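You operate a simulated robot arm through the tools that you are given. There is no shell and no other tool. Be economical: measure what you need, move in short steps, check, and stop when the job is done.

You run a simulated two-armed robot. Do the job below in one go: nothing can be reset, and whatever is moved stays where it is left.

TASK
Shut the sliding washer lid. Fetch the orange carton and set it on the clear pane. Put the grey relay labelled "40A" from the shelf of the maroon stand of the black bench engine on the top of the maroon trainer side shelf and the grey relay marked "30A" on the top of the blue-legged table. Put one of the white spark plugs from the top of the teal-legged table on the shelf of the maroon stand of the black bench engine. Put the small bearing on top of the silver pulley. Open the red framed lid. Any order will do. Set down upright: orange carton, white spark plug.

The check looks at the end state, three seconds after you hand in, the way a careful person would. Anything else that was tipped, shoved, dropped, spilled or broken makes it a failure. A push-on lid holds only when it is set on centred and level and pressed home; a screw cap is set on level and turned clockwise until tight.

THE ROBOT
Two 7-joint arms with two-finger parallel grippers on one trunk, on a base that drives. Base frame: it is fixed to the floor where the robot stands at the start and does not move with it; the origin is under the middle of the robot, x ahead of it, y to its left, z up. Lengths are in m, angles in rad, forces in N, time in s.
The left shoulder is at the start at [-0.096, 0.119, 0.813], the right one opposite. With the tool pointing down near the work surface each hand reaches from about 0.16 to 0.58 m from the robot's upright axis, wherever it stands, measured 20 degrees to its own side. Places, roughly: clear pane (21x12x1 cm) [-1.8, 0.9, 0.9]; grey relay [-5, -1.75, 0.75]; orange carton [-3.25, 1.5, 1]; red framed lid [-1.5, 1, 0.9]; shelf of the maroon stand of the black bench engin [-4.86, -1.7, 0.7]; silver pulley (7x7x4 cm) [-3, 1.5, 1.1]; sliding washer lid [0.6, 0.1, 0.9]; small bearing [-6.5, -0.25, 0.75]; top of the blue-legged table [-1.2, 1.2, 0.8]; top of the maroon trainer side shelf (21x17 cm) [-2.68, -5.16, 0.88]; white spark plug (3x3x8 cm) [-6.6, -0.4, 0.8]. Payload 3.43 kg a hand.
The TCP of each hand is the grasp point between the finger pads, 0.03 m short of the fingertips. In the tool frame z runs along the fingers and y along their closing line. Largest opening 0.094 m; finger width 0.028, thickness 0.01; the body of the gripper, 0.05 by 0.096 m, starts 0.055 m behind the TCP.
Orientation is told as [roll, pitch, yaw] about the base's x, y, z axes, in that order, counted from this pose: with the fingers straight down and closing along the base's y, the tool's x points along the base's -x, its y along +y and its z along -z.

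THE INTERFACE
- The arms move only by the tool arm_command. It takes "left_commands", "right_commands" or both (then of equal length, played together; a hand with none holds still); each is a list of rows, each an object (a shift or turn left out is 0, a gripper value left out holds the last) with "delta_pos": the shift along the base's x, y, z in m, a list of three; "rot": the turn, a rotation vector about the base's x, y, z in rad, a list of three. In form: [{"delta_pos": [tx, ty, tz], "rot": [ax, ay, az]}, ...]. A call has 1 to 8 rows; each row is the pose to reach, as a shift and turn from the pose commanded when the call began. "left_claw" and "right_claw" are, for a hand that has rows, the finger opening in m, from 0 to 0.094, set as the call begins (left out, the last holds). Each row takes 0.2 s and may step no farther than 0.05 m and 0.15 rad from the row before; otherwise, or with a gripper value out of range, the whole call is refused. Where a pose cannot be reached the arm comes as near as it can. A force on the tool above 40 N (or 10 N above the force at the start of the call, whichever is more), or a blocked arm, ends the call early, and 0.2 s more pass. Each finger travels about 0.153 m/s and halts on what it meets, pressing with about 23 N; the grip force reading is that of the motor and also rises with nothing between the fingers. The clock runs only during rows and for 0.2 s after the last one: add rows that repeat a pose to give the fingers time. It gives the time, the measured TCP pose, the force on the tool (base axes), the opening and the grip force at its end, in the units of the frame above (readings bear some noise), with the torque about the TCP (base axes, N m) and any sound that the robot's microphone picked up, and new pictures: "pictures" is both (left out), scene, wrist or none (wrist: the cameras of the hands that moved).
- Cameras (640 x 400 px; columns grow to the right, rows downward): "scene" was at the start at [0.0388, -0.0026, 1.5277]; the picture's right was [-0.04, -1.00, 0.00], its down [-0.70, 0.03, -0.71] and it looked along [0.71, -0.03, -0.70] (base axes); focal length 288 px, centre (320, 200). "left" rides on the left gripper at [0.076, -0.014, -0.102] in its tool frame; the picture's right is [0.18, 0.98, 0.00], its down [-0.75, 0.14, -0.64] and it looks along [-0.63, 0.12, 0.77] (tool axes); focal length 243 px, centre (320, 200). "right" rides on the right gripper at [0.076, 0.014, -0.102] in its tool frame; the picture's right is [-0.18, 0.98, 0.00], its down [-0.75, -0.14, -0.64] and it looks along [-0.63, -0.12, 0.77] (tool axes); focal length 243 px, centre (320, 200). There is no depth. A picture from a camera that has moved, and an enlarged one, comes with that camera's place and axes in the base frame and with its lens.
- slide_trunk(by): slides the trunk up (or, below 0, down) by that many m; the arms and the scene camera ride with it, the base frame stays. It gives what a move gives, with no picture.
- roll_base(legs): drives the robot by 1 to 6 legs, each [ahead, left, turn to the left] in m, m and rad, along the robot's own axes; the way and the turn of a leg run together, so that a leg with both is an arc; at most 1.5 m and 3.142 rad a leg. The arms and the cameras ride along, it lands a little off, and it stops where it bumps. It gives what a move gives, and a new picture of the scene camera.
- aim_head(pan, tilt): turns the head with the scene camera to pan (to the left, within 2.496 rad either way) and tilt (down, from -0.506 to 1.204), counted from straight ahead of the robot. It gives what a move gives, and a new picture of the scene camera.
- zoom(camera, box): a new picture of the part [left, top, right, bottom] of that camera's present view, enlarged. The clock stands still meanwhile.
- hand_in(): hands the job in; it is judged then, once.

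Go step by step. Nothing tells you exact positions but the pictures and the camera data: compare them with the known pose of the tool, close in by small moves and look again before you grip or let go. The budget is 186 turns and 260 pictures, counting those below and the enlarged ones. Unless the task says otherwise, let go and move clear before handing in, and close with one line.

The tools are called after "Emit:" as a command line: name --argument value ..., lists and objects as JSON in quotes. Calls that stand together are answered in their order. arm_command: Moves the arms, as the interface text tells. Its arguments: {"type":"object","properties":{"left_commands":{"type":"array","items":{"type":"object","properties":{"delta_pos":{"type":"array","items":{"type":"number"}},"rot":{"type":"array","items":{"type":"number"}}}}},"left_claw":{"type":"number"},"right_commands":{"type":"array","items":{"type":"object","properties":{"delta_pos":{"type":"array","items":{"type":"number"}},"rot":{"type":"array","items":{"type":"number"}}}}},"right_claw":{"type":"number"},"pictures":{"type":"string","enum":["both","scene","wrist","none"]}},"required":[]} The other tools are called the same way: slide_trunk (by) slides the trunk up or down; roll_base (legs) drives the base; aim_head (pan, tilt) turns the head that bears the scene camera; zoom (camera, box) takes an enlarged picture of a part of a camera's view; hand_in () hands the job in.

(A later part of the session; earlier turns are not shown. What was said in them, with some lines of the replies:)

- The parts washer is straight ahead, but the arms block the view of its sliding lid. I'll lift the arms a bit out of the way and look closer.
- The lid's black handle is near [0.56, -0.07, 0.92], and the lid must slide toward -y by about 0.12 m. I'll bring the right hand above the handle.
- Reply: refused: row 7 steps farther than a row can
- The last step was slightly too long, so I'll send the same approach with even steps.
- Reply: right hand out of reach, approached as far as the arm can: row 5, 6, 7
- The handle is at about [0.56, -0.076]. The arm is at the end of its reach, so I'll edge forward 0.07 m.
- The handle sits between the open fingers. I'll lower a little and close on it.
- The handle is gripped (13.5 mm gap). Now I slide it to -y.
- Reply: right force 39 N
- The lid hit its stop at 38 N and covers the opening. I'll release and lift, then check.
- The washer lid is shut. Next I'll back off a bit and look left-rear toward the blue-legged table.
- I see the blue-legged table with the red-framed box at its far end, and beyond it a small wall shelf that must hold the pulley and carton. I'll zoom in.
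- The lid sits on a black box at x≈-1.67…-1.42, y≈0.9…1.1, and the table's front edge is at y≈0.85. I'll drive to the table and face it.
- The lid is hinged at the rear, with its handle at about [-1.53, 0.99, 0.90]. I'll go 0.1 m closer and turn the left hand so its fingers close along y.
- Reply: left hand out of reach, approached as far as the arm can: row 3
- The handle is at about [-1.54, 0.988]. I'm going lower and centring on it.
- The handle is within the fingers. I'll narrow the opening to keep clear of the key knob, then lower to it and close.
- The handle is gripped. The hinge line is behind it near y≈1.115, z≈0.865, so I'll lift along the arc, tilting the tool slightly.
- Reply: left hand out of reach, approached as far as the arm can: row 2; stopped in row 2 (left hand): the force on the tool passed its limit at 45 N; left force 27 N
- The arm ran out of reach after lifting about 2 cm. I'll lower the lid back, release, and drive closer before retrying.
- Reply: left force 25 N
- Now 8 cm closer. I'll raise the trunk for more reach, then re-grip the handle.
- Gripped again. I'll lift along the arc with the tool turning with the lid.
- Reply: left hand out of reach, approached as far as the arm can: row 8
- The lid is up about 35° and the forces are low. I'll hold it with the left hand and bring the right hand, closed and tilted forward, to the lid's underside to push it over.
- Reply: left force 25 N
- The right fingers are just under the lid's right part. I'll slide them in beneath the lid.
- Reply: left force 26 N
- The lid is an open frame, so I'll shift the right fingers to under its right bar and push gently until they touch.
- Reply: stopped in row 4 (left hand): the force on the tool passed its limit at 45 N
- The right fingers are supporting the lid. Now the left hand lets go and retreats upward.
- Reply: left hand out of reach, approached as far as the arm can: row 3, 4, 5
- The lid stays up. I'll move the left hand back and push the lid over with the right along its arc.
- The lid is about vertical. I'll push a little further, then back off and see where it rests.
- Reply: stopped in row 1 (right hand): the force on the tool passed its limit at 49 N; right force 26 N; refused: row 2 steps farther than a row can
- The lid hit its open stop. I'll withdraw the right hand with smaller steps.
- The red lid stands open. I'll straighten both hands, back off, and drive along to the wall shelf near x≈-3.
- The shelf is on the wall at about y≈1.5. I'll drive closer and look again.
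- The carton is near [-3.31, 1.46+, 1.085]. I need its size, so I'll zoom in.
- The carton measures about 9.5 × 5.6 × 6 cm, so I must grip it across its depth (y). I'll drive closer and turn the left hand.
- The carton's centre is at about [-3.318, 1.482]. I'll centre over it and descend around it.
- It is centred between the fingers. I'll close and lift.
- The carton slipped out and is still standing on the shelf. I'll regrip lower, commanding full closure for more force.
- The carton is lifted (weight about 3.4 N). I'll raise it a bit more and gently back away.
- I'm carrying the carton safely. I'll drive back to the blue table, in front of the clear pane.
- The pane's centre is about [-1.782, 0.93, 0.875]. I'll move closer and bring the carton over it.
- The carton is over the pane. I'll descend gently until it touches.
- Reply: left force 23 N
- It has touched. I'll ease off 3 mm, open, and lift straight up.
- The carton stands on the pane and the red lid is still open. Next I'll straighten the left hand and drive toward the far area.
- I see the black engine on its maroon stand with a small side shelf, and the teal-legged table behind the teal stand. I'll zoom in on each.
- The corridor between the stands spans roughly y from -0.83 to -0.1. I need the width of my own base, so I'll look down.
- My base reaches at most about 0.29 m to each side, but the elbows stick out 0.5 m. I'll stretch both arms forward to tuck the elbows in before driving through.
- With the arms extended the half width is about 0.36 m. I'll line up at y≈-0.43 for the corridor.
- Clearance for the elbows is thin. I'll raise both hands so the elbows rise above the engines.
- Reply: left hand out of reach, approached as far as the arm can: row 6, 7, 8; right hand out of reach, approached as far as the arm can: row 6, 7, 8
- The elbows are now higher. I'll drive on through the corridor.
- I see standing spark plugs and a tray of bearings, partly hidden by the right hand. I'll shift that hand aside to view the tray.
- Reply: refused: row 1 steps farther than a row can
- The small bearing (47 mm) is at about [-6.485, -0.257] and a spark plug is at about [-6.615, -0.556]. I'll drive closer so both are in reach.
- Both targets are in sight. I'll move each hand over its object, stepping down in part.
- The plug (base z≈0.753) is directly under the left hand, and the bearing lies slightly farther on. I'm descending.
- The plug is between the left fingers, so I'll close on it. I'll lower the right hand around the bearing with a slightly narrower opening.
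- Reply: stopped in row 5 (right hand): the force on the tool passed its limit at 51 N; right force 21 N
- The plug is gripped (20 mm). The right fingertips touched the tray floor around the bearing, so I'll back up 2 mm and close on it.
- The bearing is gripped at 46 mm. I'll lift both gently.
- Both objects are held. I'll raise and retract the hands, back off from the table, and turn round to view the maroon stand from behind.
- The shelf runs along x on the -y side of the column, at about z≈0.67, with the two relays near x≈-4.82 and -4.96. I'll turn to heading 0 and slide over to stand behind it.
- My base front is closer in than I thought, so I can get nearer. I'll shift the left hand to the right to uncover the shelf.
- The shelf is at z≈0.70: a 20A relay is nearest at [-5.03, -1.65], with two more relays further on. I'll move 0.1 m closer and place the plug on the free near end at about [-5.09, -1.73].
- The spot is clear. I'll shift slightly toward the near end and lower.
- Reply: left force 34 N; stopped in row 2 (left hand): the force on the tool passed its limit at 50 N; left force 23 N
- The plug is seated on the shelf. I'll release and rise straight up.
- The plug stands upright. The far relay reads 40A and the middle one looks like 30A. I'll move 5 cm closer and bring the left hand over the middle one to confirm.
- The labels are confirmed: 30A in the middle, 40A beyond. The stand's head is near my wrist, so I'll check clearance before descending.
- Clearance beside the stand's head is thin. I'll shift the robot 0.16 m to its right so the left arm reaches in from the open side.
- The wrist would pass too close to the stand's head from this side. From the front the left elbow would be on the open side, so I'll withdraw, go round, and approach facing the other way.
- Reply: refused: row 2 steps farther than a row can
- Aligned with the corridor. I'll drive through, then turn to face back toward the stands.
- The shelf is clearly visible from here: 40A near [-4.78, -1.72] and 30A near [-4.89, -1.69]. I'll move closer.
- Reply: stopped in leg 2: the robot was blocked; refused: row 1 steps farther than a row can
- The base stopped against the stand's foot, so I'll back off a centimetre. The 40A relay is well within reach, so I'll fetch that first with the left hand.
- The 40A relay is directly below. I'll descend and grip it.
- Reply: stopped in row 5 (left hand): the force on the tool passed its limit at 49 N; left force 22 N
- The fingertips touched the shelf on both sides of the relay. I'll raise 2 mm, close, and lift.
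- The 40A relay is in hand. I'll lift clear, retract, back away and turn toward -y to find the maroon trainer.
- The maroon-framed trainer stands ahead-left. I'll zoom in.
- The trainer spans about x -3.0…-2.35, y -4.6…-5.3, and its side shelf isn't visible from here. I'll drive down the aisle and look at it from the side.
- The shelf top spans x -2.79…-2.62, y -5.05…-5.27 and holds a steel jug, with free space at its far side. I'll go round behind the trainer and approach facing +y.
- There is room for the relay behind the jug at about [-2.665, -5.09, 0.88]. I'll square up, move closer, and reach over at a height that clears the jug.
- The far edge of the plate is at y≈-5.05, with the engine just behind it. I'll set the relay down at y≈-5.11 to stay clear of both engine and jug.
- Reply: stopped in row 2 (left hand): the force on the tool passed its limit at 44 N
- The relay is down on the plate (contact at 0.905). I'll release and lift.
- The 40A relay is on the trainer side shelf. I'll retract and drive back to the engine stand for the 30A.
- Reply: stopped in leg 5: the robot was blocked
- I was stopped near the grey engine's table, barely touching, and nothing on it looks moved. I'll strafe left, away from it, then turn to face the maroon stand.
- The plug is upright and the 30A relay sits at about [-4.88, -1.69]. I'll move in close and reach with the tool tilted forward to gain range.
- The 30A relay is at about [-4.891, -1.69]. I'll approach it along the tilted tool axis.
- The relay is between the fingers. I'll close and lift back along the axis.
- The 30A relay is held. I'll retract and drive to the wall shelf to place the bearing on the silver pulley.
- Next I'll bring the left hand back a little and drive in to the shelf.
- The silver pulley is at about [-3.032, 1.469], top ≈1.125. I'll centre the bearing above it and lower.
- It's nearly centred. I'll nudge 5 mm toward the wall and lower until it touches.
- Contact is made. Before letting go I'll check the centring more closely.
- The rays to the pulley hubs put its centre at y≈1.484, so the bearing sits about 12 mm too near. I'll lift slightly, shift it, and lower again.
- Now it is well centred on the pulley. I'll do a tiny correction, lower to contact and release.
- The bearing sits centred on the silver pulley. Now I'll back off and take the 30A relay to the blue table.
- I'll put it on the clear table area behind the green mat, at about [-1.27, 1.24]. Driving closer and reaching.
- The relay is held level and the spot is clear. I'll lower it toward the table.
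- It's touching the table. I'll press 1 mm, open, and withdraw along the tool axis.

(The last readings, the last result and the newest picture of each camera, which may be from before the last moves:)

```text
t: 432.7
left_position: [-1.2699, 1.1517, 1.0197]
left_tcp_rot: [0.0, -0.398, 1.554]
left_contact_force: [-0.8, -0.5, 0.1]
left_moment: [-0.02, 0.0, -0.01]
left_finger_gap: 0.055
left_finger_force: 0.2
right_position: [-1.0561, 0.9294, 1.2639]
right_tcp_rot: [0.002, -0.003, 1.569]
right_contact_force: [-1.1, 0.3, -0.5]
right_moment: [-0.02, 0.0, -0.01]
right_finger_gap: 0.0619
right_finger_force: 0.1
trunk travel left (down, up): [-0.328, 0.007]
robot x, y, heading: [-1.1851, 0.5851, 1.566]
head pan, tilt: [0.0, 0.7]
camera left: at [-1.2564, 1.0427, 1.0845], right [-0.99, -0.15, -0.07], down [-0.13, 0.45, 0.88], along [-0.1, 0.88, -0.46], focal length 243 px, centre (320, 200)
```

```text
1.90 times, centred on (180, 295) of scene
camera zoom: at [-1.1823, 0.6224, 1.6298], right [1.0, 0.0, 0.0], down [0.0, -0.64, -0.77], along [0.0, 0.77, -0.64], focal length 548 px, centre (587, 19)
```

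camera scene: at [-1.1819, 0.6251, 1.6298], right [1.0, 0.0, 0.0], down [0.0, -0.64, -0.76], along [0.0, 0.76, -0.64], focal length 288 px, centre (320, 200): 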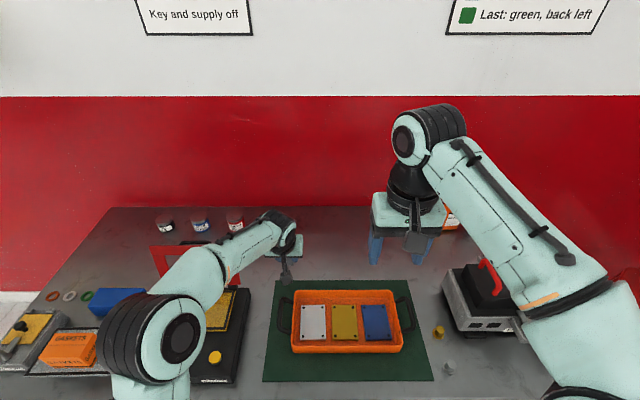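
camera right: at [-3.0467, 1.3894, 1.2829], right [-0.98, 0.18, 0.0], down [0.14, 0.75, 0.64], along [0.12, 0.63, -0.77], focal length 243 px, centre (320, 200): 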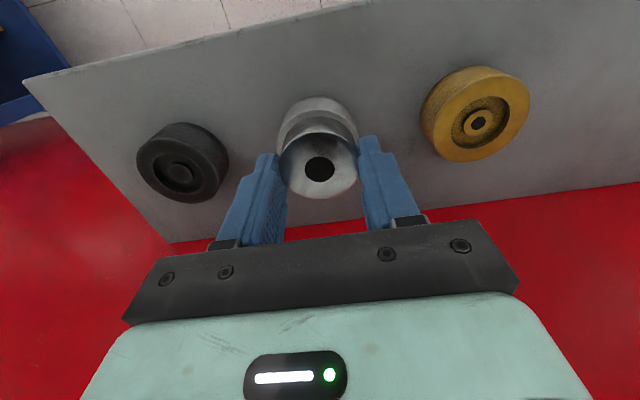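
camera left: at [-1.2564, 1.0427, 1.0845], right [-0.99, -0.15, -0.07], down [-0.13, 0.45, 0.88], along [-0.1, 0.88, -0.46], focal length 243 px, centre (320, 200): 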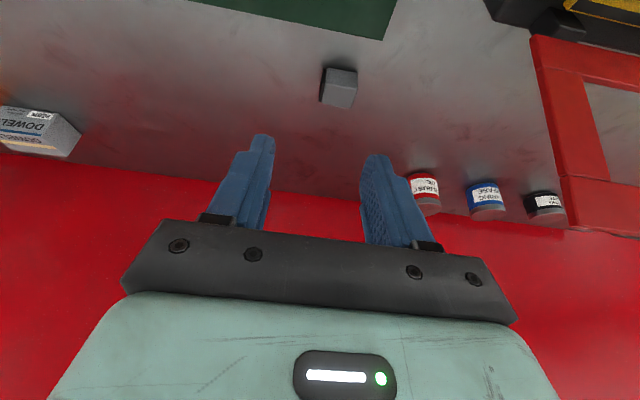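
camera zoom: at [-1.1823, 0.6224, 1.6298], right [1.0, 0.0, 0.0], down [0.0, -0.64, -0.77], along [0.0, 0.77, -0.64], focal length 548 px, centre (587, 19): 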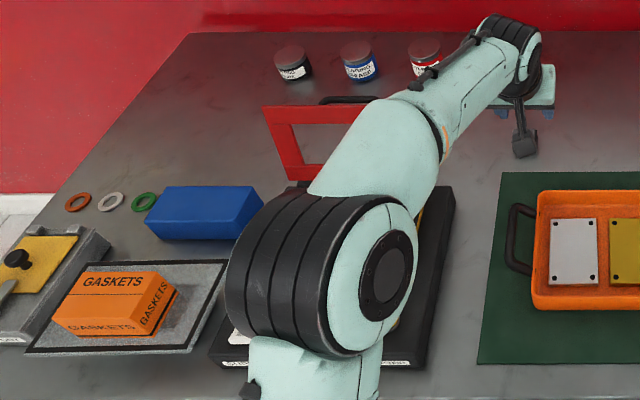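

The relay rests on the table (on its side, which the task doesn't restrict). The carton, pane and open lid all look right. I'll retract along the way I came and back off, then take a final look.

Emit:
arm_command --left_commands '[{"delta_pos": [-0.005, -0.03, 0.03]}, {"delta_pos": [-0.01, -0.065, 0.06]}, {"delta_pos": [-0.015, -0.1, 0.09]}, {"delta_pos": [-0.02, -0.135, 0.12]}, {"delta_pos": [-0.025, -0.17, 0.15]}, {"delta_pos": [-0.03, -0.205, 0.18]}, {"delta_pos": [-0.035, -0.24, 0.2]}, {"delta_pos": [-0.04, -0.28, 0.22]}]' --pictures "none"

Emit:
roll_base --legs '[[-0.35, 0, 0]]'

Emit:
zoom --camera "scene" --box '[100, 150, 420, 350]'

```text
t: 434.5
left_position: [-1.3113, 0.87, 1.2399]
left_tcp_rot: [0.001, -0.401, 1.553]
left_contact_force: [0.5, -0.9, 0.0]
left_moment: [-0.03, 0.0, 0.02]
left_finger_gap: 0.0549
left_finger_force: 0.0
right_position: [-1.0566, 0.9291, 1.2636]
right_tcp_rot: [0.001, -0.004, 1.569]
right_contact_force: [-0.3, 0.2, 0.1]
right_moment: [0.0, -0.01, 0.03]
right_finger_gap: 0.0622
right_finger_force: 0.1
trunk travel left (down, up): [-0.328, 0.007]
robot x, y, heading: [-1.1861, 0.5845, 1.567]
head pan, tilt: [0.0, 0.7]
```

```text
t: 436.8
left_position: [-1.3127, 0.5259, 1.2396]
left_tcp_rot: [0.001, -0.401, 1.553]
left_contact_force: [0.6, -0.2, 0.0]
left_moment: [-0.02, -0.01, -0.02]
left_finger_gap: 0.0551
left_finger_force: 0.1
right_position: [-1.0573, 0.5843, 1.2638]
right_tcp_rot: [0.002, -0.001, 1.569]
right_contact_force: [-1.1, 0.4, 0.2]
right_moment: [-0.01, -0.03, -0.02]
right_finger_gap: 0.0622
right_finger_force: 0.1
trunk travel left (down, up): [-0.328, 0.007]
robot x, y, heading: [-1.1848, 0.238, 1.568]
head pan, tilt: [0.0, 0.7]
camera scene: at [-1.1839, 0.2769, 1.63], right [1.0, 0.0, 0.0], down [0.0, -0.64, -0.76], along [0.0, 0.76, -0.64], focal length 288 px, centre (320, 200)
```

scene: 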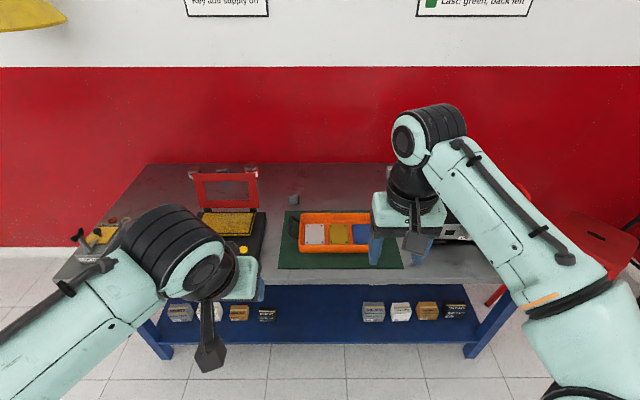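

```text
2.00 times, centred on (260, 250) of scene
camera zoom: at [-1.1839, 0.2769, 1.63], right [1.0, 0.0, 0.0], down [0.0, -0.64, -0.76], along [0.0, 0.76, -0.64], focal length 576 px, centre (440, 100)
```

zoom: 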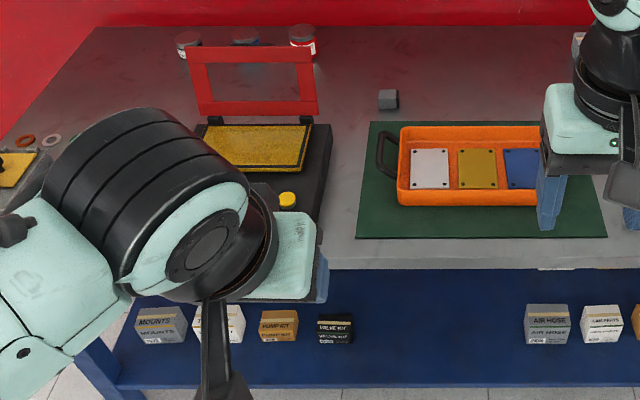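

Everything is in place: the washer lid is shut, the red lid open, and the carton on the pane. The 40A is on the trainer shelf, the 30A on the blue table, the plug on the stand shelf and the bearing on the silver pulley. Both hands are clear, so I'll hand in.

Emit:
hand_in

```text
The job is handed in.
```

The job is handed in with every task item done, but the 30A relay ended up on its side on the blue table, and my base bumped the maroon stand and the grey engine's table once each with no visible effect.
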